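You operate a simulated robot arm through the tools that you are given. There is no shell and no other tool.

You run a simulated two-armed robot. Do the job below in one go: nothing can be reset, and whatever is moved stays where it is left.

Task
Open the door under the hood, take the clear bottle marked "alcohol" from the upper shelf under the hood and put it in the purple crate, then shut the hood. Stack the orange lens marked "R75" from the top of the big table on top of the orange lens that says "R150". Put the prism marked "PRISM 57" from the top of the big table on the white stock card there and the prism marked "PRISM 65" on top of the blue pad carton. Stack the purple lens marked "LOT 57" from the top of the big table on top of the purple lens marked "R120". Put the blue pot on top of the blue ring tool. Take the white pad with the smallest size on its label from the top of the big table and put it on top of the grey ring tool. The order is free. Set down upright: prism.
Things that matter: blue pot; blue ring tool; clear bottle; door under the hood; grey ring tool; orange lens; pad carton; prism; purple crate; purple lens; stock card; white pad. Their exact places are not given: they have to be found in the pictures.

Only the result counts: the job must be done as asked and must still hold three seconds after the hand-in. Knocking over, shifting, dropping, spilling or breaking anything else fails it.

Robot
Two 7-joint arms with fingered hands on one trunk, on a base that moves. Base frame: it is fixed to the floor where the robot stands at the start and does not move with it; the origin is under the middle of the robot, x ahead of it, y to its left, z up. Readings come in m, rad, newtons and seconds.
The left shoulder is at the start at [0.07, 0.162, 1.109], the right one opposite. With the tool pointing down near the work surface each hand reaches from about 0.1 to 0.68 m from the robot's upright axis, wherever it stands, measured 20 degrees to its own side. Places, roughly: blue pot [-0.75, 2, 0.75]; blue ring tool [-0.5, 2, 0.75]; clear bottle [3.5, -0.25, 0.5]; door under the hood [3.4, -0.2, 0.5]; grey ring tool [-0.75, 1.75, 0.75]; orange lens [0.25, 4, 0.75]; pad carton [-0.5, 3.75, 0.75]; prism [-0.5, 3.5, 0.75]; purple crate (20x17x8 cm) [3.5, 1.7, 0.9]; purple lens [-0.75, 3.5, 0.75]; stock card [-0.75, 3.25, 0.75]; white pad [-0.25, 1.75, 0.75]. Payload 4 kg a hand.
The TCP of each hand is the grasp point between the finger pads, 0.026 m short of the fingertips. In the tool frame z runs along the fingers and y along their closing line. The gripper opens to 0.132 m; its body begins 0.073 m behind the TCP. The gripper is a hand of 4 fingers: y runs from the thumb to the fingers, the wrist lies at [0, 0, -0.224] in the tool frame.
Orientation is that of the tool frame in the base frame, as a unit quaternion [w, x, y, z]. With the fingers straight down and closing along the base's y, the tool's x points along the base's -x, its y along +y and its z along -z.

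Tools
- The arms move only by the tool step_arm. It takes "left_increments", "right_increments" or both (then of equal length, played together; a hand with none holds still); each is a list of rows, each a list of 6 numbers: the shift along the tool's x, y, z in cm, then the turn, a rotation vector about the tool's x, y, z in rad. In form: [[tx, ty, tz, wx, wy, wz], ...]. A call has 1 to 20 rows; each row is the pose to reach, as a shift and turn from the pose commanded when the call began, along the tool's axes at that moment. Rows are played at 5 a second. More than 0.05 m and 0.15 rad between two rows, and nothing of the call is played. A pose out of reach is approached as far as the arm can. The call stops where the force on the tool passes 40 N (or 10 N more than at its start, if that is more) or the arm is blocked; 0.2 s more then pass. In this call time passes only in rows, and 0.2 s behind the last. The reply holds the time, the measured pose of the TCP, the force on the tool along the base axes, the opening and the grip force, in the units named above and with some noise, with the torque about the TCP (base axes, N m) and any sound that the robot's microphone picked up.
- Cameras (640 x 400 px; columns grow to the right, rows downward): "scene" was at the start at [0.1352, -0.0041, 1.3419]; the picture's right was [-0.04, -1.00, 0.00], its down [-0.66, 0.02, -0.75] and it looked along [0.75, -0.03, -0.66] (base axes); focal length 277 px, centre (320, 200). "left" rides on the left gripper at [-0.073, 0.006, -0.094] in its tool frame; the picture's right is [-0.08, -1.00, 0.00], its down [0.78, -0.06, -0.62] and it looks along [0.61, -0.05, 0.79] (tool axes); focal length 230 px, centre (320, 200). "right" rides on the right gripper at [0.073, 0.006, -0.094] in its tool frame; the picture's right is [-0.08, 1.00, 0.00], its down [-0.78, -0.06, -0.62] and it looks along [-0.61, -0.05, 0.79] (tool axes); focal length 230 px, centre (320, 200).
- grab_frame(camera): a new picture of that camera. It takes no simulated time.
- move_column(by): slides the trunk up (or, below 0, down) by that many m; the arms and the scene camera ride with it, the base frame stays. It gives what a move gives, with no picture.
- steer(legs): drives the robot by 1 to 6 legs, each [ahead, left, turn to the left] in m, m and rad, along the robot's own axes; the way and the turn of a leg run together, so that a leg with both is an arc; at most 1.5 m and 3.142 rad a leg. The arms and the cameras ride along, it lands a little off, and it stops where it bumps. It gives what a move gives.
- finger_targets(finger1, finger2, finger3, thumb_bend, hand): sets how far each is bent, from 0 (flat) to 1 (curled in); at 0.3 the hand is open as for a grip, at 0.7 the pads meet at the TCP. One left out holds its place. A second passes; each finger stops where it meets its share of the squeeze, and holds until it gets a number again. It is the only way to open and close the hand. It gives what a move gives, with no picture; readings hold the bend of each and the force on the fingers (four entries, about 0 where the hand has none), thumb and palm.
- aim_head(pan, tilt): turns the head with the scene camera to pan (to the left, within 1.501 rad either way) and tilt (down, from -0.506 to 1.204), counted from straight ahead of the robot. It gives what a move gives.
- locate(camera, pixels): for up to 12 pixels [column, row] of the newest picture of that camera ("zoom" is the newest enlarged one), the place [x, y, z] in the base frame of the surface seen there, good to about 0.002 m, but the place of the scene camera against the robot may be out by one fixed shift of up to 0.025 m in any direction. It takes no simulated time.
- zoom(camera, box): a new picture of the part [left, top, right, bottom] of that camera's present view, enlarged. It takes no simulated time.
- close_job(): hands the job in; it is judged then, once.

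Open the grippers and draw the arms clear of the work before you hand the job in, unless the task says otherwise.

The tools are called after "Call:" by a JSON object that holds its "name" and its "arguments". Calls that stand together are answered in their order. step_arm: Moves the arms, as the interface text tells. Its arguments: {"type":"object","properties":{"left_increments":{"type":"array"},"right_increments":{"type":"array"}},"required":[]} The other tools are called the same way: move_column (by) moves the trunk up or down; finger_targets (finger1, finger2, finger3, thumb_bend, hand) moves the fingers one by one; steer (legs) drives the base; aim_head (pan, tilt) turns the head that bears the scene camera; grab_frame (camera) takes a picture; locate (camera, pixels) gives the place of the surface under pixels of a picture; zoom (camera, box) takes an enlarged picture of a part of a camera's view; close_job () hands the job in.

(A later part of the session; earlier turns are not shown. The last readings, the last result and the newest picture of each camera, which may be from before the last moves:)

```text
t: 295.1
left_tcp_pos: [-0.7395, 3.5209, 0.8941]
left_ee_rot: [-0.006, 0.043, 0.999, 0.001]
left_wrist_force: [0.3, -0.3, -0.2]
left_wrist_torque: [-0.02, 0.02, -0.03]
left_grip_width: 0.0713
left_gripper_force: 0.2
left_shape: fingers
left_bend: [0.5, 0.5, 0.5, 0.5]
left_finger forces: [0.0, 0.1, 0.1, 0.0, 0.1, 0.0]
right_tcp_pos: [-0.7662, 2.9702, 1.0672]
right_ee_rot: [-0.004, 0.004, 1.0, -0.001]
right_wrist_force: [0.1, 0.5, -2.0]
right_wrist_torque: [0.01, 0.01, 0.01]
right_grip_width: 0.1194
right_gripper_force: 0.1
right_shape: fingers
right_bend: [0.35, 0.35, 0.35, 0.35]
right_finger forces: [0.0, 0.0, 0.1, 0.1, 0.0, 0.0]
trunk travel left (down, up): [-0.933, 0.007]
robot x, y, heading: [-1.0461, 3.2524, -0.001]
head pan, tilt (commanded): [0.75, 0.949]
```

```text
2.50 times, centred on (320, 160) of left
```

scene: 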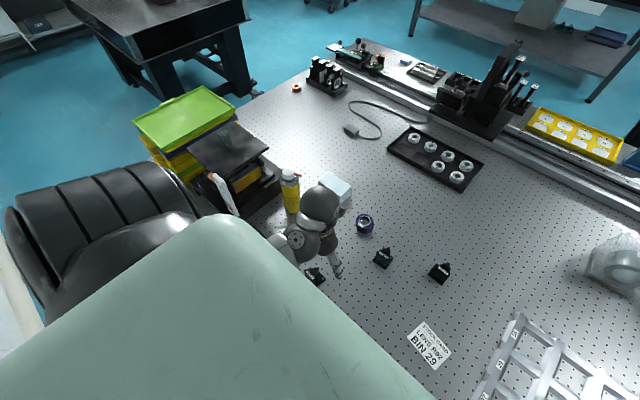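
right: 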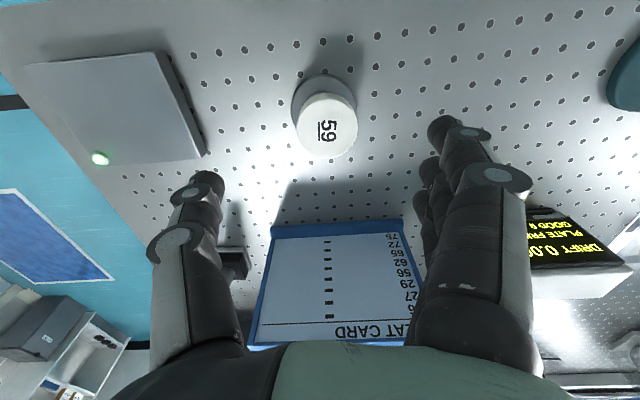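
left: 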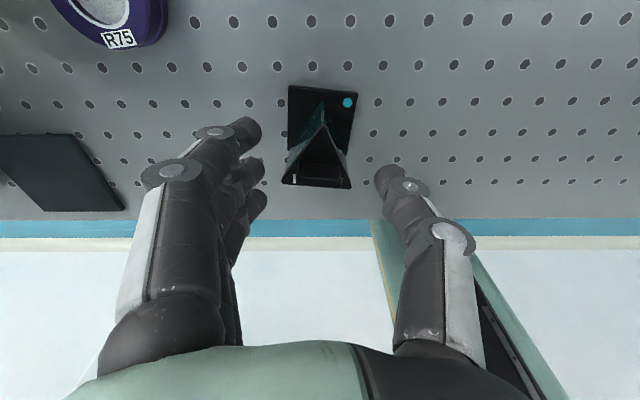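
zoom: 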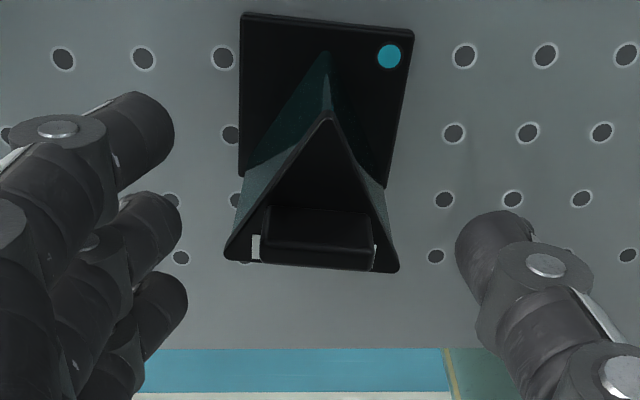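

The tab lies between thumb and middle finger. I close gently.

Call:
{"name": "finger_targets", "arguments": {"hand": "left", "finger1": 0.62, "finger2": 0.72, "finger3": 0.62, "thumb_bend": 0.72}}

Call:
{"name": "grab_frame", "arguments": {"camera": "left"}}

Call:
{"name": "zoom", "arguments": {"camera": "left", "box": [230, 80, 410, 240]}}

```text
t: 296.1
left_tcp_pos: [-0.7384, 3.5216, 0.8939]
left_ee_rot: [-0.005, 0.044, 0.999, 0.0]
left_wrist_force: [1.1, 0.2, -0.2]
left_wrist_torque: [0.03, -0.04, 0.02]
left_grip_width: 0.0304
left_gripper_force: 9.3
left_shape: fingers
left_bend: [0.62, 0.64, 0.62, 0.67]
left_finger forces: [0.0, 8.9, 0.0, 0.0, 8.9, 0.0]
right_tcp_pos: [-0.7658, 2.9697, 1.0667]
right_ee_rot: [-0.003, 0.006, 1.0, 0.001]
right_wrist_force: [-0.3, -0.7, -0.1]
right_wrist_torque: [-0.01, 0.02, 0.02]
right_grip_width: 0.1196
right_gripper_force: 0.0
right_shape: fingers
right_bend: [0.35, 0.35, 0.35, 0.35]
right_finger forces: [0.0, 0.0, 0.1, 0.0, 0.1, 0.0]
trunk travel left (down, up): [-0.933, 0.007]
robot x, y, heading: [-1.049, 3.2526, -0.005]
head pan, tilt (commanded): [0.75, 0.949]
```

```text
taken
```

left: 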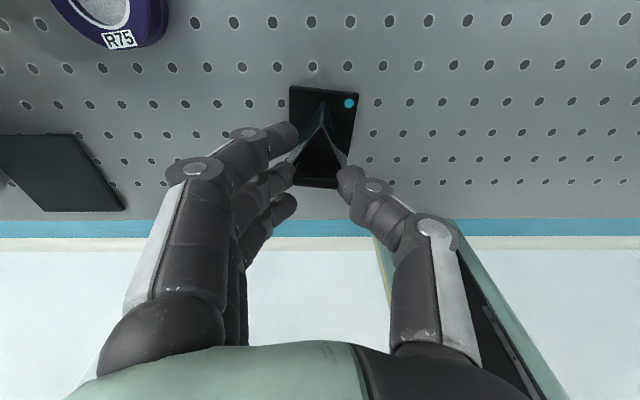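

```text
2.50 times, centred on (320, 160) of left
```

zoom: 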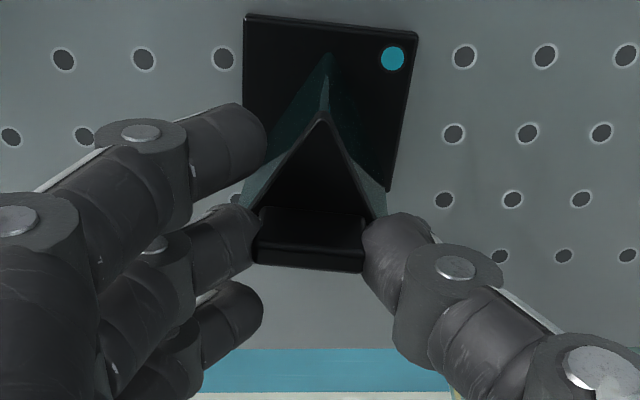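

Middle finger and thumb hold the tab with 9 N each. I lift slowly 4 cm and look.

Call:
{"name": "step_arm", "arguments": {"left_increments": [[0, 0, -0.5, 0, 0, 0], [0, 0, -1.0, 0, 0, 0], [0, 0, -2, 0, 0, 0], [0, 0, -3, 0, 0, 0], [0, 0, -4, 0, 0, 0]]}}

Call:
{"name": "grab_frame", "arguments": {"camera": "left"}}

Call:
{"name": "grab_frame", "arguments": {"camera": "scene"}}

```text
t: 297.3
left_tcp_pos: [-0.7383, 3.5224, 0.9335]
left_ee_rot: [-0.004, 0.044, 0.999, 0.0]
left_wrist_force: [0.9, -0.4, -2.2]
left_wrist_torque: [-0.02, 0.02, -0.05]
left_grip_width: 0.03
left_gripper_force: 8.9
left_shape: fingers
left_bend: [0.62, 0.64, 0.62, 0.67]
left_finger forces: [0.0, 9.0, 0.0, 0.1, 9.0, 0.1]
right_tcp_pos: [-0.7649, 2.9694, 1.0662]
right_ee_rot: [-0.004, 0.005, 1.0, 0.0]
right_wrist_force: [0.8, 0.4, 1.2]
right_wrist_torque: [-0.02, 0.02, 0.0]
right_grip_width: 0.1197
right_gripper_force: 0.0
right_shape: fingers
right_bend: [0.35, 0.35, 0.35, 0.35]
right_finger forces: [0.1, 0.0, 0.1, 0.0, 0.0, 0.1]
trunk travel left (down, up): [-0.933, 0.007]
robot x, y, heading: [-1.0512, 3.2513, -0.008]
head pan, tilt (commanded): [0.75, 0.949]
```

```text
taken
```

left: 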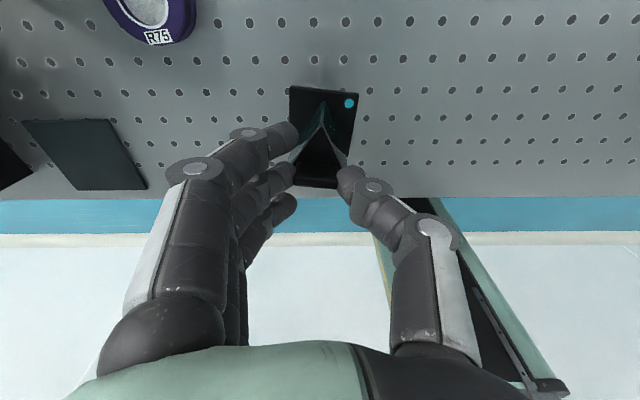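

```text
taken
```

scene: 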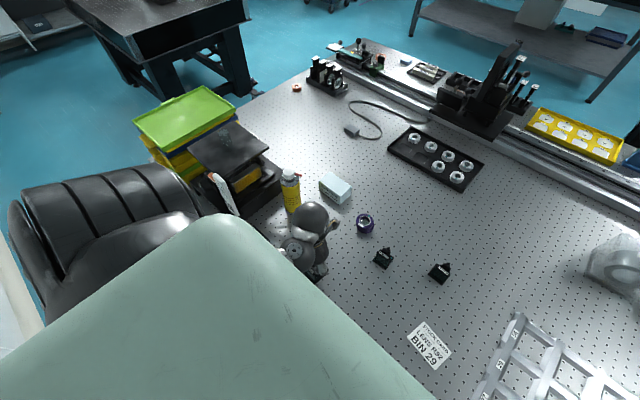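

The prism hangs straight and steady (2 N). I lift it further and shift the base 0.28 m right toward the stock card.

Call:
{"name": "step_arm", "arguments": {"left_increments": [[0, 0, -2, 0, 0, 0], [0, 0, -4, 0, 0, 0]]}}

Call:
{"name": "steer", "arguments": {"legs": [[0, -0.28, 0]]}}

Call:
{"name": "aim_head", "arguments": {"pan": 0.3, "tilt": 0.9}}

Call:
{"name": "grab_frame", "arguments": {"camera": "left"}}

Call:
{"name": "grab_frame", "arguments": {"camera": "scene"}}

```text
t: 297.9
left_tcp_pos: [-0.7385, 3.5227, 0.9756]
left_ee_rot: [-0.006, 0.043, 0.999, 0.001]
left_wrist_force: [0.2, 0.5, -2.1]
left_wrist_torque: [-0.03, -0.03, -0.02]
left_grip_width: 0.0303
left_gripper_force: 8.4
left_shape: fingers
left_bend: [0.62, 0.64, 0.62, 0.67]
left_finger forces: [0.1, 9.0, 0.1, 0.0, 8.9, 0.0]
right_tcp_pos: [-0.7646, 2.9697, 1.0669]
right_ee_rot: [-0.004, 0.004, 1.0, -0.002]
right_wrist_force: [0.8, -0.3, -0.4]
right_wrist_torque: [0.01, 0.02, -0.03]
right_grip_width: 0.1198
right_gripper_force: 0.1
right_shape: fingers
right_bend: [0.35, 0.35, 0.35, 0.35]
right_finger forces: [0.0, 0.0, 0.0, 0.1, 0.0, 0.0]
trunk travel left (down, up): [-0.933, 0.007]
robot x, y, heading: [-1.0473, 3.2523, -0.0]
head pan, tilt (commanded): [0.75, 0.949]
```

```text
t: 299.9
left_tcp_pos: [-0.739, 3.2445, 0.9735]
left_ee_rot: [-0.004, 0.043, 0.999, -0.001]
left_wrist_force: [-0.9, 0.9, -1.9]
left_wrist_torque: [-0.02, 0.03, 0.01]
left_grip_width: 0.0301
left_gripper_force: 9.0
left_shape: fingers
left_bend: [0.62, 0.64, 0.62, 0.67]
left_finger forces: [0.0, 8.8, 0.0, 0.0, 8.8, 0.0]
right_tcp_pos: [-0.7647, 2.6924, 1.0676]
right_ee_rot: [-0.003, 0.004, 1.0, -0.002]
right_wrist_force: [0.0, -0.3, 0.1]
right_wrist_torque: [0.02, 0.02, 0.03]
right_grip_width: 0.1198
right_gripper_force: 0.0
right_shape: fingers
right_bend: [0.35, 0.35, 0.35, 0.35]
right_finger forces: [0.1, 0.0, 0.0, 0.0, 0.1, 0.0]
trunk travel left (down, up): [-0.933, 0.007]
robot x, y, heading: [-1.0488, 2.9731, -0.002]
head pan, tilt (commanded): [0.75, 0.949]
```

```text
t: 300.8
left_tcp_pos: [-0.7387, 3.2422, 0.9735]
left_ee_rot: [-0.005, 0.043, 0.999, 0.001]
left_wrist_force: [-0.7, -1.0, -1.3]
left_wrist_torque: [0.02, 0.04, 0.01]
left_grip_width: 0.0303
left_gripper_force: 8.7
left_shape: fingers
left_bend: [0.62, 0.64, 0.62, 0.67]
left_finger forces: [0.1, 8.9, 0.0, 0.0, 8.8, 0.0]
right_tcp_pos: [-0.7664, 2.6908, 1.0668]
right_ee_rot: [-0.003, 0.006, 1.0, -0.001]
right_wrist_force: [0.2, -0.2, 0.2]
right_wrist_torque: [-0.01, -0.03, 0.02]
right_grip_width: 0.1199
right_gripper_force: 0.0
right_shape: fingers
right_bend: [0.35, 0.35, 0.35, 0.35]
right_finger forces: [0.1, 0.0, 0.1, 0.0, 0.1, 0.1]
trunk travel left (down, up): [-0.933, 0.007]
robot x, y, heading: [-1.0474, 2.9701, 0.0]
head pan, tilt (commanded): [0.3, 0.901]
```

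```text
taken
```

left: 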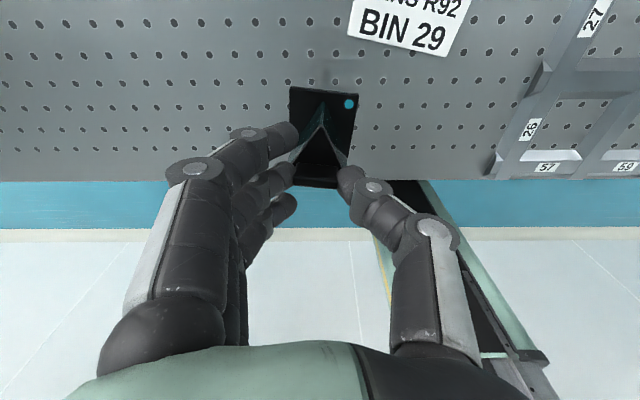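

```text
taken
```

scene: 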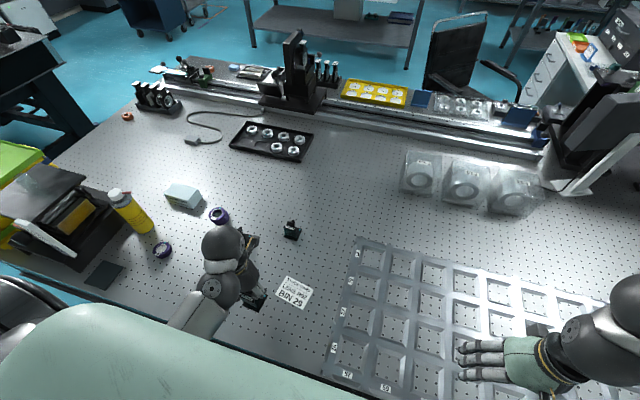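

I move the hand 8.5 cm forward so that the camera sees the whole card beside it.

Call:
{"name": "step_arm", "arguments": {"left_increments": [[-4, 0.3, -0.5, 0, 0, 0], [-8.3, 0.6, -0.5, 0, 0, 0]]}}

Call:
{"name": "grab_frame", "arguments": {"camera": "left"}}

```text
t: 301.4
left_tcp_pos: [-0.6524, 3.2421, 0.9768]
left_ee_rot: [-0.006, 0.043, 0.999, 0.001]
left_wrist_force: [0.1, -0.6, -2.6]
left_wrist_torque: [-0.03, 0.0, 0.0]
left_grip_width: 0.0301
left_gripper_force: 8.8
left_shape: fingers
left_bend: [0.62, 0.64, 0.62, 0.67]
left_finger forces: [0.1, 9.0, 0.1, 0.0, 8.8, 0.1]
right_tcp_pos: [-0.7629, 2.6895, 1.0656]
right_ee_rot: [-0.004, 0.005, 1.0, 0.0]
right_wrist_force: [0.4, 0.3, -0.3]
right_wrist_torque: [-0.01, 0.03, -0.03]
right_grip_width: 0.1197
right_gripper_force: 0.1
right_shape: fingers
right_bend: [0.35, 0.35, 0.35, 0.35]
right_finger forces: [0.1, 0.0, 0.1, 0.1, 0.0, 0.1]
trunk travel left (down, up): [-0.933, 0.007]
robot x, y, heading: [-1.0539, 2.9717, -0.0]
head pan, tilt (commanded): [0.3, 0.901]
```

```text
taken
```

left: 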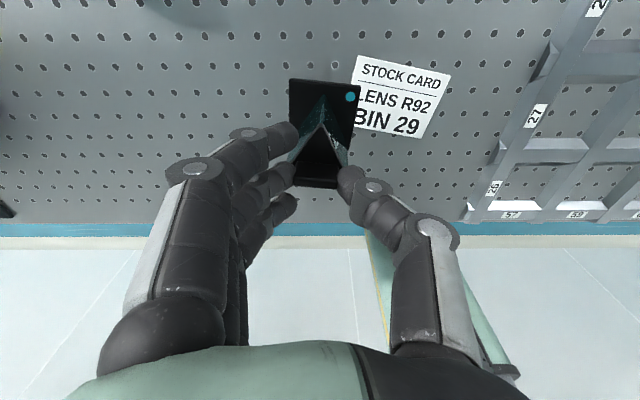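

I locate the card's corners and the held plate's corners.

Call:
{"name": "locate", "arguments": {"camera": "left", "pixels": [[362, 58], [448, 74], [428, 136], [365, 125], [400, 95], [292, 82], [358, 88], [352, 130], [320, 100], [305, 172], [338, 180]]}}

Call:
{"name": "zoom", "arguments": {"camera": "left", "box": [270, 40, 470, 200]}}

```text
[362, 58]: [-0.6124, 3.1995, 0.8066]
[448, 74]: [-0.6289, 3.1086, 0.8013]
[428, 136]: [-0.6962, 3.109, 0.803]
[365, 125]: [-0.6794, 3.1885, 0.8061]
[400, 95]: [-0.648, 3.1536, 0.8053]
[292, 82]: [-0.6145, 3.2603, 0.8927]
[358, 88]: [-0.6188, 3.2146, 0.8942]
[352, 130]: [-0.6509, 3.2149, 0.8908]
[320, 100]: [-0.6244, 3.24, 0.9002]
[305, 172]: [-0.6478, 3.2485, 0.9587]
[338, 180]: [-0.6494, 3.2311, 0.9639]
```

```text
2.50 times, centred on (370, 120) of left
```

zoom: 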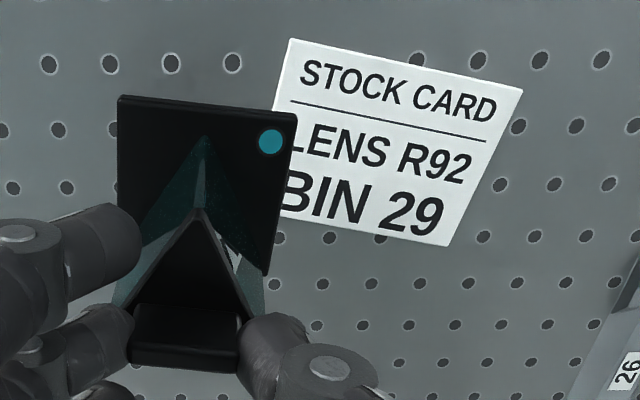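

Card centre (-0.654,3.155), its top z≈0.8055; the plate's centre is ~1 cm ahead of the TCP. I move over the card and lower to just above it.

Call:
{"name": "step_arm", "arguments": {"left_increments": [[0.15, -4.3, 0, 0, 0, 0], [0.33, -8.56, 0, 0, 0, 0], [0.33, -8.56, 2.5, 0, 0, 0], [0.33, -8.56, 5, 0, 0, 0], [0.33, -8.56, 6.5, 0, 0, 0]]}}

Call:
{"name": "grab_frame", "arguments": {"camera": "left"}}

Call:
{"name": "zoom", "arguments": {"camera": "left", "box": [240, 50, 400, 200]}}

```text
t: 302.6
left_tcp_pos: [-0.6666, 3.1562, 0.9123]
left_ee_rot: [-0.004, 0.043, 0.999, 0.0]
left_wrist_force: [0.7, 0.7, -1.0]
left_wrist_torque: [-0.01, 0.0, -0.02]
left_grip_width: 0.0302
left_gripper_force: 9.1
left_shape: fingers
left_bend: [0.62, 0.64, 0.62, 0.68]
left_finger forces: [0.1, 9.0, 0.0, 0.0, 8.8, 0.0]
right_tcp_pos: [-0.7655, 2.6889, 1.0657]
right_ee_rot: [-0.005, 0.005, 1.0, 0.0]
right_wrist_force: [0.5, -0.2, -0.4]
right_wrist_torque: [0.02, 0.0, -0.01]
right_grip_width: 0.1198
right_gripper_force: 0.1
right_shape: fingers
right_bend: [0.35, 0.35, 0.35, 0.35]
right_finger forces: [0.0, 0.1, 0.0, 0.0, 0.2, 0.0]
trunk travel left (down, up): [-0.933, 0.007]
robot x, y, heading: [-1.0472, 2.9757, 0.001]
head pan, tilt (commanded): [0.3, 0.901]
```

```text
taken
```

left: 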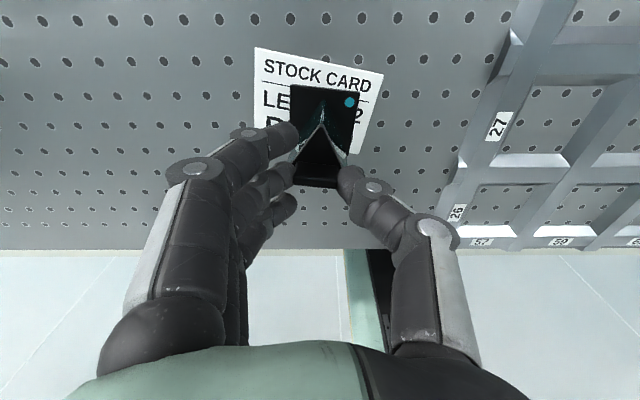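

```text
2.67 times, centred on (320, 125) of left
```

zoom: 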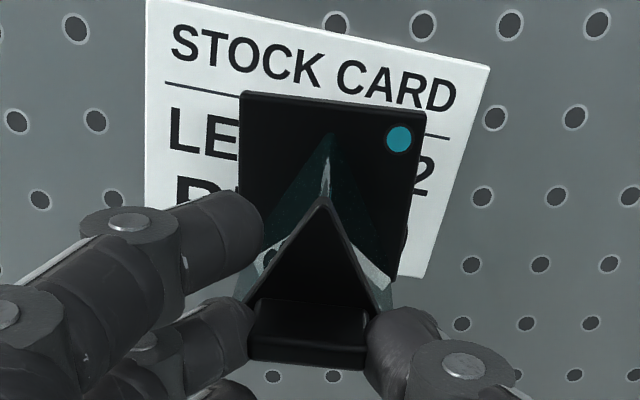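

I check the plate's position relative to the card before setting down.

Call:
{"name": "locate", "arguments": {"camera": "zoom", "pixels": [[245, 96], [418, 115], [400, 270], [152, 5], [485, 72], [425, 270], [150, 185], [330, 215]]}}

```text
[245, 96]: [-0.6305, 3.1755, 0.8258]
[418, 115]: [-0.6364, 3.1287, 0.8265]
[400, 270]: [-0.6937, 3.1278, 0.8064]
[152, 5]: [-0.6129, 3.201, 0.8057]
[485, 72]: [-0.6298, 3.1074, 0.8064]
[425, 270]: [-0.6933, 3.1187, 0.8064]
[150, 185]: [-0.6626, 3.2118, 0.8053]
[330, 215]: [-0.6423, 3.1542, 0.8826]
```

The plate is within 6 mm of the card's centre; I correct by (4,5) mm and lower in small steps.

Call:
{"name": "step_arm", "arguments": {"left_increments": [[-0.36, 0.53, 0.3, 0, 0, 0], [-0.36, 0.53, 0.7, 0, 0, 0], [-0.36, 0.53, 1.0, 0, 0, 0]]}}

Call:
{"name": "step_arm", "arguments": {"left_increments": [[0, 0, 0.15, 0, 0, 0], [0, 0, 0.2, 0, 0, 0]]}}

Call:
{"name": "step_arm", "arguments": {"left_increments": [[0, 0, 0.1, 0, 0, 0], [0, 0, 0.15, 0, 0, 0]]}}

```text
t: 303.4
left_tcp_pos: [-0.6632, 3.1615, 0.9026]
left_ee_rot: [-0.006, 0.044, 0.999, 0.001]
left_wrist_force: [0.5, -0.3, -2.4]
left_wrist_torque: [-0.02, 0.0, 0.04]
left_grip_width: 0.0302
left_gripper_force: 8.7
left_shape: fingers
left_bend: [0.62, 0.64, 0.62, 0.68]
left_finger forces: [0.0, 9.0, 0.0, 0.0, 8.9, 0.1]
right_tcp_pos: [-0.7665, 2.6901, 1.0668]
right_ee_rot: [-0.003, 0.005, 1.0, 0.001]
right_wrist_force: [0.7, -0.4, 0.1]
right_wrist_torque: [-0.02, 0.03, -0.02]
right_grip_width: 0.1202
right_gripper_force: 0.1
right_shape: fingers
right_bend: [0.35, 0.35, 0.35, 0.35]
right_finger forces: [0.0, 0.1, 0.1, 0.1, 0.1, 0.1]
trunk travel left (down, up): [-0.933, 0.007]
robot x, y, heading: [-1.051, 2.9724, -0.001]
head pan, tilt (commanded): [0.3, 0.901]
```

```text
t: 303.9
left_tcp_pos: [-0.6638, 3.1625, 0.9006]
left_ee_rot: [-0.005, 0.043, 0.999, 0.0]
left_wrist_force: [0.1, -0.4, -1.7]
left_wrist_torque: [-0.01, -0.02, -0.03]
left_grip_width: 0.03
left_gripper_force: 8.7
left_shape: fingers
left_bend: [0.62, 0.64, 0.62, 0.68]
left_finger forces: [0.0, 9.0, 0.0, 0.0, 8.8, 0.1]
right_tcp_pos: [-0.7669, 2.6898, 1.0666]
right_ee_rot: [-0.004, 0.005, 1.0, 0.0]
right_wrist_force: [0.8, -0.5, -0.4]
right_wrist_torque: [-0.03, 0.02, 0.02]
right_grip_width: 0.1201
right_gripper_force: 0.0
right_shape: fingers
right_bend: [0.35, 0.35, 0.35, 0.35]
right_finger forces: [0.0, 0.0, 0.0, 0.0, 0.1, 0.0]
trunk travel left (down, up): [-0.933, 0.007]
robot x, y, heading: [-1.05, 2.9708, -0.004]
head pan, tilt (commanded): [0.3, 0.901]
```

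```text
t: 304.6
left_tcp_pos: [-0.6628, 3.1621, 0.9]
left_ee_rot: [-0.005, 0.044, 0.999, 0.001]
left_wrist_force: [-0.1, 0.2, -3.0]
left_wrist_torque: [0.01, 0.01, 0.02]
left_grip_width: 0.03
left_gripper_force: 8.7
left_shape: fingers
left_bend: [0.62, 0.64, 0.62, 0.68]
left_finger forces: [0.0, 9.0, 0.1, 0.0, 8.9, 0.0]
right_tcp_pos: [-0.7665, 2.6902, 1.0662]
right_ee_rot: [-0.004, 0.005, 1.0, 0.0]
right_wrist_force: [0.0, 0.4, -0.4]
right_wrist_torque: [0.02, 0.0, 0.0]
right_grip_width: 0.1196
right_gripper_force: 0.1
right_shape: fingers
right_bend: [0.35, 0.35, 0.35, 0.35]
right_finger forces: [0.0, 0.0, 0.0, 0.0, 0.0, 0.0]
trunk travel left (down, up): [-0.933, 0.007]
robot x, y, heading: [-1.0468, 2.9751, -0.005]
head pan, tilt (commanded): [0.3, 0.901]
```

No contact yet (-2 to -3 N is its weight). I continue with 1.5 mm steps.

Call:
{"name": "step_arm", "arguments": {"left_increments": [[0, 0, 0.1, 0, 0, 0], [0, 0, 0.2, 0, 0, 0]]}}

Call:
{"name": "step_arm", "arguments": {"left_increments": [[0, 0, 0.1, 0, 0, 0], [0, 0, 0.15, 0, 0, 0]]}}

Call:
{"name": "step_arm", "arguments": {"left_increments": [[0, 0, 0.1, 0, 0, 0], [0, 0, 0.15, 0, 0, 0]]}}

```text
t: 305.1
left_tcp_pos: [-0.6629, 3.1626, 0.8982]
left_ee_rot: [-0.004, 0.043, 0.999, 0.0]
left_wrist_force: [-0.5, -1.1, 1.1]
left_wrist_torque: [-0.01, -0.01, 0.01]
left_grip_width: 0.0299
left_gripper_force: 9.5
left_shape: fingers
left_bend: [0.62, 0.64, 0.62, 0.68]
left_finger forces: [0.0, 9.1, 0.1, 0.0, 9.5, 0.0]
right_tcp_pos: [-0.7666, 2.6895, 1.0665]
right_ee_rot: [-0.003, 0.005, 1.0, 0.0]
right_wrist_force: [-0.8, -0.4, -0.3]
right_wrist_torque: [-0.01, -0.01, 0.0]
right_grip_width: 0.1196
right_gripper_force: 0.0
right_shape: fingers
right_bend: [0.35, 0.35, 0.35, 0.35]
right_finger forces: [0.0, 0.0, 0.0, 0.0, 0.1, 0.0]
trunk travel left (down, up): [-0.933, 0.007]
robot x, y, heading: [-1.0511, 2.9718, -0.001]
head pan, tilt (commanded): [0.3, 0.901]
```

```text
t: 305.8
left_tcp_pos: [-0.663, 3.1599, 0.897]
left_ee_rot: [-0.004, 0.044, 0.999, 0.0]
left_wrist_force: [0.0, -2.1, 4.0]
left_wrist_torque: [0.01, -0.04, 0.01]
left_grip_width: 0.0301
left_gripper_force: 10.1
left_shape: fingers
left_bend: [0.62, 0.65, 0.62, 0.68]
left_finger forces: [0.0, 9.7, 0.1, 0.0, 11.4, 0.0]
right_tcp_pos: [-0.7663, 2.6904, 1.0671]
right_ee_rot: [-0.004, 0.006, 1.0, 0.0]
right_wrist_force: [0.2, -0.6, 0.5]
right_wrist_torque: [0.01, -0.01, -0.01]
right_grip_width: 0.1199
right_gripper_force: 0.0
right_shape: fingers
right_bend: [0.35, 0.35, 0.35, 0.35]
right_finger forces: [0.1, 0.0, 0.0, 0.0, 0.0, 0.0]
trunk travel left (down, up): [-0.933, 0.007]
robot x, y, heading: [-1.0508, 2.9717, 0.001]
head pan, tilt (commanded): [0.3, 0.901]
```

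```text
t: 306.4
left_tcp_pos: [-0.663, 3.1599, 0.8965]
left_ee_rot: [-0.004, 0.044, 0.999, 0.001]
left_wrist_force: [-0.6, -2.8, 10.1]
left_wrist_torque: [0.01, -0.01, 0.0]
left_grip_width: 0.0307
left_gripper_force: 12.1
left_shape: fingers
left_bend: [0.62, 0.67, 0.62, 0.68]
left_finger forces: [0.1, 11.7, 0.1, 0.1, 13.0, 0.0]
right_tcp_pos: [-0.7677, 2.6898, 1.0675]
right_ee_rot: [-0.004, 0.005, 1.0, -0.001]
right_wrist_force: [0.4, 0.3, 0.5]
right_wrist_torque: [0.0, -0.02, 0.01]
right_grip_width: 0.1198
right_gripper_force: 0.1
right_shape: fingers
right_bend: [0.35, 0.35, 0.35, 0.35]
right_finger forces: [0.0, 0.0, 0.0, 0.0, 0.0, 0.0]
trunk travel left (down, up): [-0.933, 0.007]
robot x, y, heading: [-1.0503, 2.9731, 0.001]
head pan, tilt (commanded): [0.3, 0.901]
```

The plate is pressed flat on the card (10 N). I relieve 1.5 mm and open in two stages.

Call:
{"name": "step_arm", "arguments": {"left_increments": [[0, 0, -0.12, 0, 0, 0]]}}

Call:
{"name": "finger_targets", "arguments": {"hand": "left", "finger1": 0.58, "finger2": 0.635, "finger3": 0.58, "thumb_bend": 0.65}}

Call:
{"name": "finger_targets", "arguments": {"hand": "left", "finger1": 0.45, "finger2": 0.45, "finger3": 0.45, "thumb_bend": 0.45}}

Call:
{"name": "grab_frame", "arguments": {"camera": "left"}}

Call:
{"name": "zoom", "arguments": {"camera": "left", "box": [240, 50, 400, 200]}}

```text
t: 306.8
left_tcp_pos: [-0.663, 3.1614, 0.8957]
left_ee_rot: [-0.005, 0.044, 0.999, 0.002]
left_wrist_force: [0.2, -2.9, 6.6]
left_wrist_torque: [-0.04, -0.01, 0.0]
left_grip_width: 0.0309
left_gripper_force: 11.0
left_shape: fingers
left_bend: [0.62, 0.67, 0.62, 0.68]
left_finger forces: [0.0, 9.7, 0.0, 0.1, 12.5, 0.0]
right_tcp_pos: [-0.7663, 2.6887, 1.0658]
right_ee_rot: [-0.003, 0.005, 1.0, 0.0]
right_wrist_force: [-0.2, 0.9, 0.3]
right_wrist_torque: [0.01, 0.02, -0.03]
right_grip_width: 0.1198
right_gripper_force: 0.0
right_shape: fingers
right_bend: [0.35, 0.35, 0.35, 0.35]
right_finger forces: [0.0, 0.0, 0.0, 0.0, 0.0, 0.1]
trunk travel left (down, up): [-0.933, 0.007]
robot x, y, heading: [-1.05, 2.9717, -0.0]
head pan, tilt (commanded): [0.3, 0.901]
```

```text
t: 307.8
left_tcp_pos: [-0.6633, 3.161, 0.8958]
left_ee_rot: [-0.005, 0.044, 0.999, 0.002]
left_wrist_force: [-0.1, -1.3, 1.4]
left_wrist_torque: [-0.07, -0.01, -0.03]
left_grip_width: 0.0388
left_gripper_force: 2.0
left_shape: fingers
left_bend: [0.57, 0.62, 0.57, 0.65]
left_finger forces: [0.1, 1.2, 0.0, 0.0, 2.6, 0.0]
right_tcp_pos: [-0.766, 2.6899, 1.0666]
right_ee_rot: [-0.003, 0.005, 1.0, 0.0]
right_wrist_force: [0.1, 0.4, 1.0]
right_wrist_torque: [0.01, 0.0, -0.01]
right_grip_width: 0.1198
right_gripper_force: 0.0
right_shape: fingers
right_bend: [0.35, 0.35, 0.35, 0.35]
right_finger forces: [0.0, 0.0, 0.0, 0.0, 0.0, 0.0]
trunk travel left (down, up): [-0.933, 0.007]
robot x, y, heading: [-1.051, 2.9722, -0.007]
head pan, tilt (commanded): [0.3, 0.901]
```

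```text
t: 308.8
left_tcp_pos: [-0.6633, 3.1617, 0.8961]
left_ee_rot: [-0.004, 0.044, 0.999, 0.0]
left_wrist_force: [0.7, -0.2, 0.4]
left_wrist_torque: [0.03, -0.02, 0.02]
left_grip_width: 0.0861
left_gripper_force: 0.2
left_shape: fingers
left_bend: [0.45, 0.45, 0.45, 0.45]
left_finger forces: [0.0, 0.0, 0.0, 0.0, 0.0, 0.0]
right_tcp_pos: [-0.766, 2.6903, 1.0662]
right_ee_rot: [-0.003, 0.005, 1.0, 0.001]
right_wrist_force: [0.6, -0.5, -0.5]
right_wrist_torque: [0.02, 0.01, 0.01]
right_grip_width: 0.1196
right_gripper_force: 0.0
right_shape: fingers
right_bend: [0.35, 0.35, 0.35, 0.35]
right_finger forces: [0.0, 0.0, 0.0, 0.1, 0.0, 0.0]
trunk travel left (down, up): [-0.933, 0.007]
robot x, y, heading: [-1.0497, 2.9682, -0.001]
head pan, tilt (commanded): [0.3, 0.901]
```

```text
taken
```

left: 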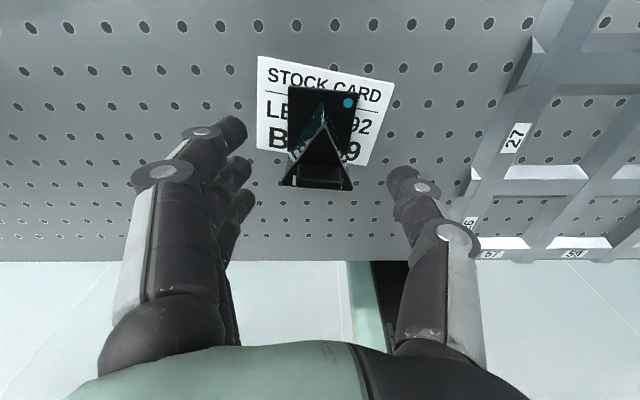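

```text
2.67 times, centred on (320, 125) of left
```

zoom: 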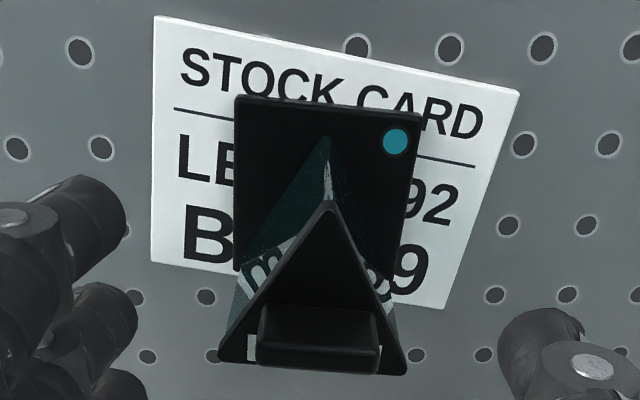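

PRISM 57 stands on the card. I raise the hand and verify it is upright and within the card.

Call:
{"name": "step_arm", "arguments": {"left_increments": [[0, 0, -3, 0, 0, 0], [0, 0, -6, 0, 0, 0], [0, 0, -8, 0, 0, 0]]}}

Call:
{"name": "grab_frame", "arguments": {"camera": "left"}}

Call:
{"name": "zoom", "arguments": {"camera": "left", "box": [250, 40, 390, 170]}}

Call:
{"name": "locate", "arguments": {"camera": "zoom", "pixels": [[250, 110], [390, 130], [375, 270], [240, 240], [180, 50], [480, 110], [430, 290], [175, 260], [320, 300]]}}

```text
t: 309.6
left_tcp_pos: [-0.6618, 3.1601, 0.9764]
left_ee_rot: [-0.005, 0.044, 0.999, 0.001]
left_wrist_force: [0.1, 0.3, 0.3]
left_wrist_torque: [-0.03, -0.01, -0.02]
left_grip_width: 0.0863
left_gripper_force: 0.0
left_shape: fingers
left_bend: [0.45, 0.45, 0.45, 0.45]
left_finger forces: [0.0, 0.1, 0.0, 0.0, 0.0, 0.0]
right_tcp_pos: [-0.7658, 2.69, 1.0661]
right_ee_rot: [-0.003, 0.004, 1.0, 0.0]
right_wrist_force: [0.4, 0.2, -1.1]
right_wrist_torque: [0.02, -0.01, 0.05]
right_grip_width: 0.1199
right_gripper_force: 0.1
right_shape: fingers
right_bend: [0.35, 0.35, 0.35, 0.35]
right_finger forces: [0.1, 0.0, 0.0, 0.1, 0.0, 0.1]
trunk travel left (down, up): [-0.933, 0.007]
robot x, y, heading: [-1.0512, 2.9727, -0.0]
head pan, tilt (commanded): [0.3, 0.901]
```

```text
taken
```

left: 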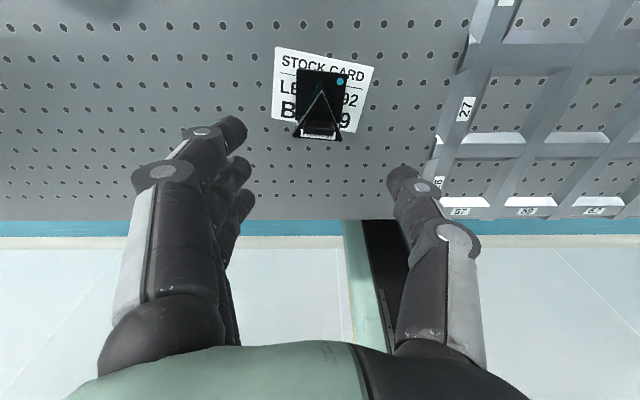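

```text
3.08 times, centred on (320, 105) of left
```

zoom: 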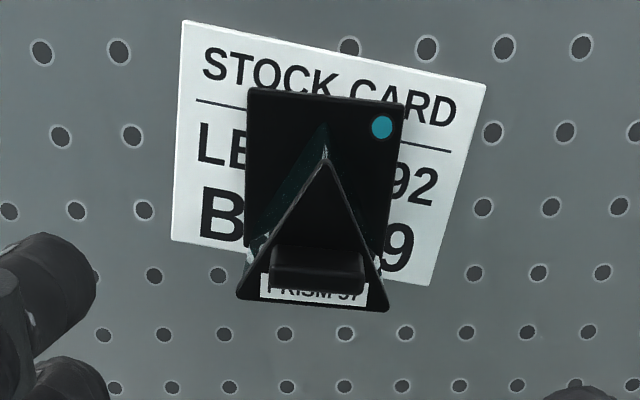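

```text
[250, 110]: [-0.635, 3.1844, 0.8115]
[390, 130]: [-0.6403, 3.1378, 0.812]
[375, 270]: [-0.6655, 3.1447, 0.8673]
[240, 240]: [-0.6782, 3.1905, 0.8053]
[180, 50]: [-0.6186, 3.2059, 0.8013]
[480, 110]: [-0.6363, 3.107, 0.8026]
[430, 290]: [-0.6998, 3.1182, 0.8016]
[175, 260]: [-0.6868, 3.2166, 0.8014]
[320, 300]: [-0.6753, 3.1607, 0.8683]
```

PRISM 57 stands centred and upright on the card. Next PRISM 65: I move the left hand above it at about (-0.47,3.24) to look.

Call:
{"name": "step_arm", "arguments": {"left_increments": [[-4.5, 2.1, 0, 0, 0, -0.03], [-9, 4.2, 0, 0, 0, -0.06], [-13.5, 6.3, 0, 0, 0, -0.088], [-17.9, 8.5, 0, 0, 0, -0.088]]}}

Call:
{"name": "grab_frame", "arguments": {"camera": "left"}}

```text
t: 310.6
left_tcp_pos: [-0.4756, 3.2316, 0.9731]
left_ee_rot: [-0.006, 0.0, 1.0, 0.001]
left_wrist_force: [0.2, 0.5, -0.1]
left_wrist_torque: [-0.02, 0.03, -0.02]
left_grip_width: 0.0861
left_gripper_force: 0.1
left_shape: fingers
left_bend: [0.45, 0.45, 0.45, 0.45]
left_finger forces: [0.0, 0.0, 0.0, 0.1, 0.0, 0.1]
right_tcp_pos: [-0.7646, 2.6891, 1.0656]
right_ee_rot: [-0.005, 0.006, 1.0, 0.0]
right_wrist_force: [0.4, 1.1, -1.2]
right_wrist_torque: [0.03, 0.04, 0.05]
right_grip_width: 0.1195
right_gripper_force: 0.0
right_shape: fingers
right_bend: [0.35, 0.35, 0.35, 0.35]
right_finger forces: [0.0, 0.0, 0.0, 0.0, 0.0, 0.0]
trunk travel left (down, up): [-0.933, 0.007]
robot x, y, heading: [-1.0484, 2.9744, -0.003]
head pan, tilt (commanded): [0.3, 0.901]
```

```text
taken
```

left: 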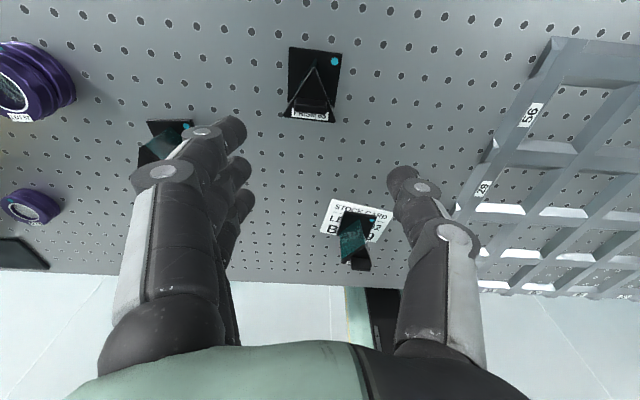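

The prism at (312,85) reads PRISM 65. I enlarge it and locate the tab's corners.

Call:
{"name": "zoom", "arguments": {"camera": "left", "box": [275, 40, 355, 130]}}

```text
4.44 times, centred on (315, 85) of left
```

zoom: 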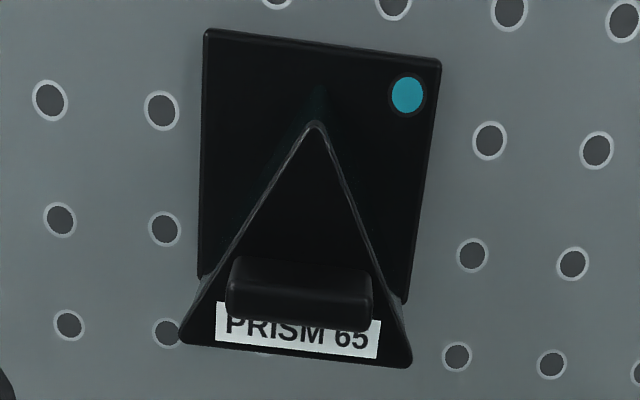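

Call:
{"name": "locate", "arguments": {"camera": "zoom", "pixels": [[235, 288], [365, 300], [232, 308], [360, 322], [300, 303], [210, 35], [435, 65], [200, 272], [405, 300], [315, 130], [190, 338], [405, 362]]}}

```text
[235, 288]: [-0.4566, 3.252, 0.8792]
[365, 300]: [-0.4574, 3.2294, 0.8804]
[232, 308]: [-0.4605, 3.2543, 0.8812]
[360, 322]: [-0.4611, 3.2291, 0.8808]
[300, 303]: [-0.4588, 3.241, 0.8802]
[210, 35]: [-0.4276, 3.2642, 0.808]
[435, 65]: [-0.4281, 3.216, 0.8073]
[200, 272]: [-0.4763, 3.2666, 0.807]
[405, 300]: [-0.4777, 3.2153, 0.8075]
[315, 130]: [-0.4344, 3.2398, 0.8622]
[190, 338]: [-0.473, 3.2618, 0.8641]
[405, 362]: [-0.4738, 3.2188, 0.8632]
```

Tab centre of PRISM 65 is (-0.459, 3.241), top 0.8805, aligned with the axes. I narrow the fingers and go above it at z≈0.93.

Call:
{"name": "finger_targets", "arguments": {"hand": "left", "finger1": 0.5, "finger2": 0.5, "finger3": 0.5, "thumb_bend": 0.5}}

Call:
{"name": "step_arm", "arguments": {"left_increments": [[-0.8, 0.5, 1.5, 0, 0, 0], [-1.66, 0.94, 3, 0, 0, 0], [-1.66, 0.94, 4.3, 0, 0, 0]]}}

Call:
{"name": "grab_frame", "arguments": {"camera": "left"}}

Call:
{"name": "zoom", "arguments": {"camera": "left", "box": [240, 70, 400, 210]}}

```text
t: 311.6
left_tcp_pos: [-0.4783, 3.2331, 0.974]
left_ee_rot: [-0.004, 0.0, 1.0, 0.001]
left_wrist_force: [1.1, -0.1, 0.4]
left_wrist_torque: [0.02, -0.01, -0.02]
left_grip_width: 0.0714
left_gripper_force: 0.0
left_shape: fingers
left_bend: [0.5, 0.5, 0.5, 0.5]
left_finger forces: [0.0, 0.0, 0.0, 0.0, 0.0, 0.0]
right_tcp_pos: [-0.7675, 2.6899, 1.0662]
right_ee_rot: [-0.004, 0.005, 1.0, -0.001]
right_wrist_force: [-0.1, -0.4, 0.1]
right_wrist_torque: [0.01, 0.01, 0.0]
right_grip_width: 0.1197
right_gripper_force: 0.0
right_shape: fingers
right_bend: [0.35, 0.35, 0.35, 0.35]
right_finger forces: [0.0, 0.1, 0.0, 0.0, 0.0, 0.0]
trunk travel left (down, up): [-0.933, 0.007]
robot x, y, heading: [-1.0483, 2.9708, -0.006]
head pan, tilt (commanded): [0.3, 0.901]
```

```text
t: 312.4
left_tcp_pos: [-0.4599, 3.2413, 0.9316]
left_ee_rot: [-0.005, -0.001, 1.0, 0.0]
left_wrist_force: [-0.2, 0.6, -0.7]
left_wrist_torque: [0.01, 0.01, 0.0]
left_grip_width: 0.0713
left_gripper_force: 0.1
left_shape: fingers
left_bend: [0.5, 0.5, 0.5, 0.5]
left_finger forces: [0.0, 0.1, 0.1, 0.0, 0.0, 0.0]
right_tcp_pos: [-0.7656, 2.6895, 1.0669]
right_ee_rot: [-0.004, 0.006, 1.0, 0.0]
right_wrist_force: [0.5, -0.1, -0.5]
right_wrist_torque: [-0.02, 0.0, 0.0]
right_grip_width: 0.1198
right_gripper_force: 0.0
right_shape: fingers
right_bend: [0.35, 0.35, 0.35, 0.35]
right_finger forces: [0.1, 0.0, 0.0, 0.0, 0.1, 0.0]
trunk travel left (down, up): [-0.933, 0.007]
robot x, y, heading: [-1.0473, 2.97, -0.001]
head pan, tilt (commanded): [0.3, 0.901]
```

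```text
taken
```

left: 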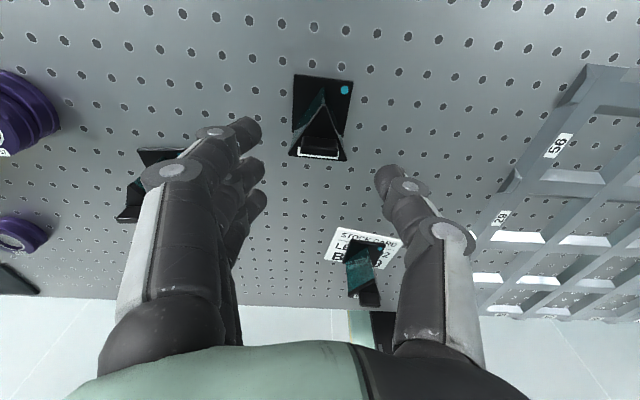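

```text
2.86 times, centred on (320, 140) of left
```

zoom: 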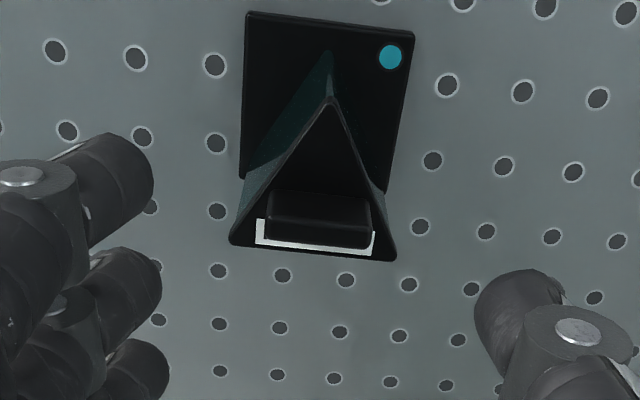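

Same alignment as with the first prism. I descend to z≈0.893 and close thumb and middle finger on the tab.

Call:
{"name": "step_arm", "arguments": {"left_increments": [[0, 0, 1.5, 0, 0, 0], [0, 0, 3, 0, 0, 0], [0, 0, 3.85, 0, 0, 0]]}}

Call:
{"name": "finger_targets", "arguments": {"hand": "left", "finger1": 0.62, "finger2": 0.72, "finger3": 0.62, "thumb_bend": 0.72}}

Call:
{"name": "step_arm", "arguments": {"left_increments": [[0, 0, -0.5, 0, 0, 0], [0, 0, -1.0, 0, 0, 0], [0, 0, -2, 0, 0, 0], [0, 0, -3, 0, 0, 0], [0, 0, -4, 0, 0, 0]]}}

Call:
{"name": "grab_frame", "arguments": {"camera": "left"}}

```text
t: 313.1
left_tcp_pos: [-0.4603, 3.2388, 0.8922]
left_ee_rot: [-0.005, -0.001, 1.0, 0.001]
left_wrist_force: [-0.2, 0.0, -1.0]
left_wrist_torque: [0.01, 0.01, 0.01]
left_grip_width: 0.0716
left_gripper_force: 0.0
left_shape: fingers
left_bend: [0.5, 0.5, 0.5, 0.5]
left_finger forces: [0.1, 0.0, 0.0, 0.1, 0.0, 0.0]
right_tcp_pos: [-0.7658, 2.6901, 1.0664]
right_ee_rot: [-0.004, 0.005, 1.0, 0.0]
right_wrist_force: [0.5, -0.3, 1.1]
right_wrist_torque: [0.02, 0.01, -0.01]
right_grip_width: 0.1196
right_gripper_force: 0.0
right_shape: fingers
right_bend: [0.35, 0.35, 0.35, 0.35]
right_finger forces: [0.0, 0.0, 0.0, 0.0, 0.0, 0.1]
trunk travel left (down, up): [-0.933, 0.007]
robot x, y, heading: [-1.0528, 2.972, -0.007]
head pan, tilt (commanded): [0.3, 0.901]
```

```text
t: 314.1
left_tcp_pos: [-0.4605, 3.2399, 0.8928]
left_ee_rot: [-0.005, 0.0, 1.0, 0.001]
left_wrist_force: [-0.2, -0.2, 0.3]
left_wrist_torque: [0.05, -0.02, -0.01]
left_grip_width: 0.0303
left_gripper_force: 8.7
left_shape: fingers
left_bend: [0.62, 0.63, 0.62, 0.68]
left_finger forces: [0.1, 8.7, 0.0, 0.0, 8.5, 0.0]
right_tcp_pos: [-0.7654, 2.6899, 1.0667]
right_ee_rot: [-0.003, 0.005, 1.0, 0.001]
right_wrist_force: [0.0, -0.3, 0.1]
right_wrist_torque: [0.0, 0.01, -0.01]
right_grip_width: 0.1197
right_gripper_force: 0.0
right_shape: fingers
right_bend: [0.35, 0.35, 0.35, 0.35]
right_finger forces: [0.0, 0.0, 0.0, 0.0, 0.0, 0.0]
trunk travel left (down, up): [-0.933, 0.007]
robot x, y, heading: [-1.0505, 2.971, -0.004]
head pan, tilt (commanded): [0.3, 0.901]
```

```text
t: 315.4
left_tcp_pos: [-0.4597, 3.2408, 0.9334]
left_ee_rot: [-0.006, 0.0, 1.0, 0.001]
left_wrist_force: [-0.1, -0.5, -2.6]
left_wrist_torque: [-0.01, 0.01, -0.01]
left_grip_width: 0.0302
left_gripper_force: 8.0
left_shape: fingers
left_bend: [0.62, 0.63, 0.62, 0.68]
left_finger forces: [0.0, 8.6, 0.1, 0.1, 8.3, 0.0]
right_tcp_pos: [-0.7655, 2.6905, 1.0661]
right_ee_rot: [-0.003, 0.005, 1.0, 0.001]
right_wrist_force: [0.6, 0.0, -0.2]
right_wrist_torque: [0.0, 0.02, -0.03]
right_grip_width: 0.1198
right_gripper_force: 0.2
right_shape: fingers
right_bend: [0.35, 0.35, 0.35, 0.35]
right_finger forces: [0.0, 0.0, 0.1, 0.1, 0.0, 0.1]
trunk travel left (down, up): [-0.933, 0.007]
robot x, y, heading: [-1.0508, 2.9758, 0.0]
head pan, tilt (commanded): [0.3, 0.901]
```

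```text
taken
```

left: 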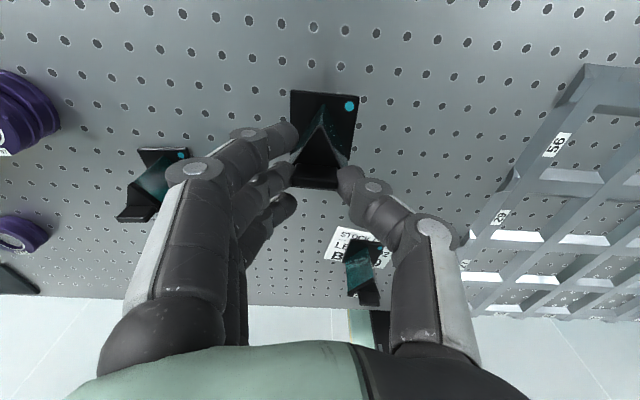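

PRISM 65 is held (2.6 N). I lift it to z≈1.01 and shift the base 0.34 m left toward the carton.

Call:
{"name": "step_arm", "arguments": {"left_increments": [[0, 0, -3, 0, 0, 0], [0, 0, -6, 0, 0, 0], [0, 0, -8, 0, 0, 0]]}}

Call:
{"name": "steer", "arguments": {"legs": [[0, 0.34, 0]]}}

Call:
{"name": "grab_frame", "arguments": {"camera": "left"}}

Call:
{"name": "grab_frame", "arguments": {"camera": "scene"}}

```text
t: 316.1
left_tcp_pos: [-0.4588, 3.2393, 1.0108]
left_ee_rot: [-0.005, 0.0, 1.0, 0.0]
left_wrist_force: [0.0, 0.5, -1.2]
left_wrist_torque: [0.0, 0.0, 0.03]
left_grip_width: 0.0297
left_gripper_force: 8.9
left_shape: fingers
left_bend: [0.62, 0.63, 0.62, 0.68]
left_finger forces: [0.1, 8.6, 0.0, 0.1, 8.4, 0.0]
right_tcp_pos: [-0.766, 2.6901, 1.0664]
right_ee_rot: [-0.004, 0.005, 1.0, -0.001]
right_wrist_force: [0.4, -0.1, 0.1]
right_wrist_torque: [0.01, -0.04, 0.02]
right_grip_width: 0.1198
right_gripper_force: 0.1
right_shape: fingers
right_bend: [0.35, 0.35, 0.35, 0.35]
right_finger forces: [0.0, 0.0, 0.1, 0.1, 0.0, 0.0]
trunk travel left (down, up): [-0.933, 0.007]
robot x, y, heading: [-1.0524, 2.9726, 0.001]
head pan, tilt (commanded): [0.3, 0.901]
```

```text
t: 318.4
left_tcp_pos: [-0.4577, 3.5783, 1.0112]
left_ee_rot: [-0.006, 0.001, 1.0, 0.002]
left_wrist_force: [1.0, -0.5, -1.1]
left_wrist_torque: [0.01, -0.02, -0.01]
left_grip_width: 0.0296
left_gripper_force: 8.6
left_shape: fingers
left_bend: [0.62, 0.63, 0.62, 0.68]
left_finger forces: [0.0, 8.5, 0.0, 0.0, 8.3, 0.0]
right_tcp_pos: [-0.7655, 3.0295, 1.0662]
right_ee_rot: [-0.004, 0.007, 1.0, 0.001]
right_wrist_force: [-0.6, -0.7, -1.1]
right_wrist_torque: [0.04, 0.0, -0.02]
right_grip_width: 0.12
right_gripper_force: 0.2
right_shape: fingers
right_bend: [0.35, 0.35, 0.35, 0.35]
right_finger forces: [0.1, 0.0, 0.0, 0.0, 0.0, 0.1]
trunk travel left (down, up): [-0.933, 0.007]
robot x, y, heading: [-1.049, 3.3131, -0.004]
head pan, tilt (commanded): [0.3, 0.901]
```

```text
taken
```

left: 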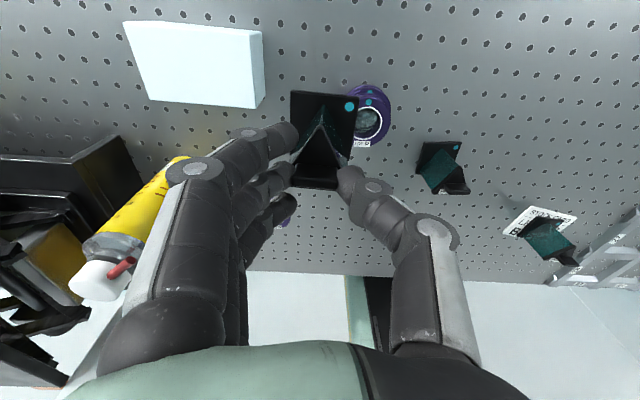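

```text
taken
```

scene: 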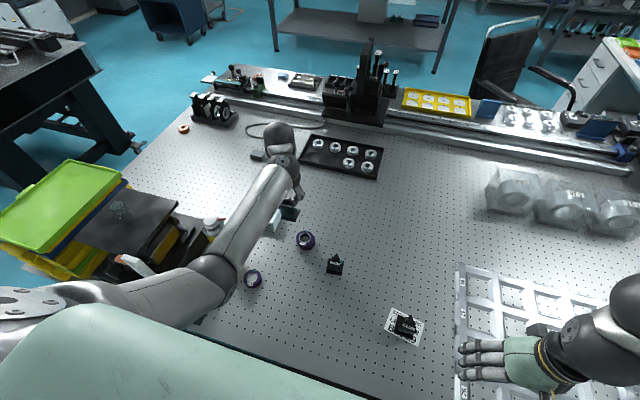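

I locate the carton's top corners with the hand camera, and check the forearm's height near the yellow bottle.

Call:
{"name": "locate", "arguments": {"camera": "left", "pixels": [[126, 25], [260, 33], [262, 95], [150, 97], [200, 60], [110, 285], [125, 265], [292, 94], [356, 98], [350, 135]]}}

Call:
{"name": "locate", "arguments": {"camera": "scene", "pixels": [[225, 270], [250, 220], [215, 225], [205, 262], [270, 150], [212, 235]]}}

Call:
{"name": "zoom", "arguments": {"camera": "left", "box": [80, 0, 400, 200]}}

```text
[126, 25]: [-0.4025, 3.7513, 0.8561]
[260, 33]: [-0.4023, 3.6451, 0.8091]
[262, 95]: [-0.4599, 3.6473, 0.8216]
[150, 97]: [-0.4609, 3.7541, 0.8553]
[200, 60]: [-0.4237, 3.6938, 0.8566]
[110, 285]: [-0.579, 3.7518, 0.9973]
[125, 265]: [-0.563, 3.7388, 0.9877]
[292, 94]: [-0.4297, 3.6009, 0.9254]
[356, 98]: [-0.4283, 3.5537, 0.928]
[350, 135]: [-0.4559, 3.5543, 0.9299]
```

```text
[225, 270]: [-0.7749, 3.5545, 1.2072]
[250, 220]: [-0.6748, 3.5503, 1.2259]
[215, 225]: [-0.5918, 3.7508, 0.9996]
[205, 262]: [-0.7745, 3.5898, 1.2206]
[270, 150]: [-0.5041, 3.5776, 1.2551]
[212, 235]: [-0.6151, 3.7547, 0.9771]
```

```text
2.00 times, centred on (240, 100) of left
```

zoom: 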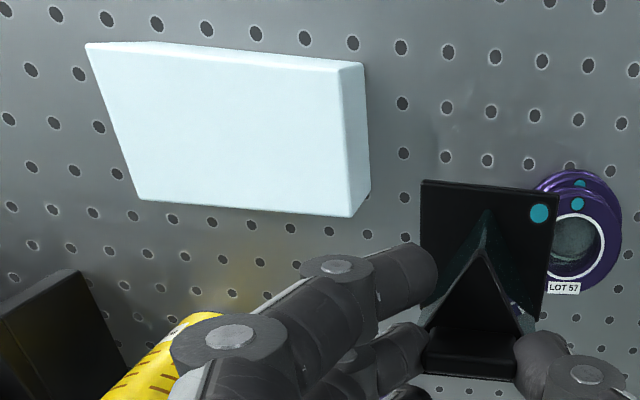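

The forearm is at z≈1.2, well above the bottle (1.0). I locate the carton's top-face corners in the enlargement.

Call:
{"name": "locate", "arguments": {"camera": "zoom", "pixels": [[94, 50], [332, 72], [343, 208], [144, 195], [240, 130], [430, 185], [552, 195], [540, 300]]}}

```text
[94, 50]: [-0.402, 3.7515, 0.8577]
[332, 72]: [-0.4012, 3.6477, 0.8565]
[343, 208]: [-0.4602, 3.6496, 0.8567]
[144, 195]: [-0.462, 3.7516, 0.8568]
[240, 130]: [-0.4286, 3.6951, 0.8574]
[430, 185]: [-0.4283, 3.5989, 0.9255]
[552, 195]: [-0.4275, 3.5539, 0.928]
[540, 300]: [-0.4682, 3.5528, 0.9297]
```

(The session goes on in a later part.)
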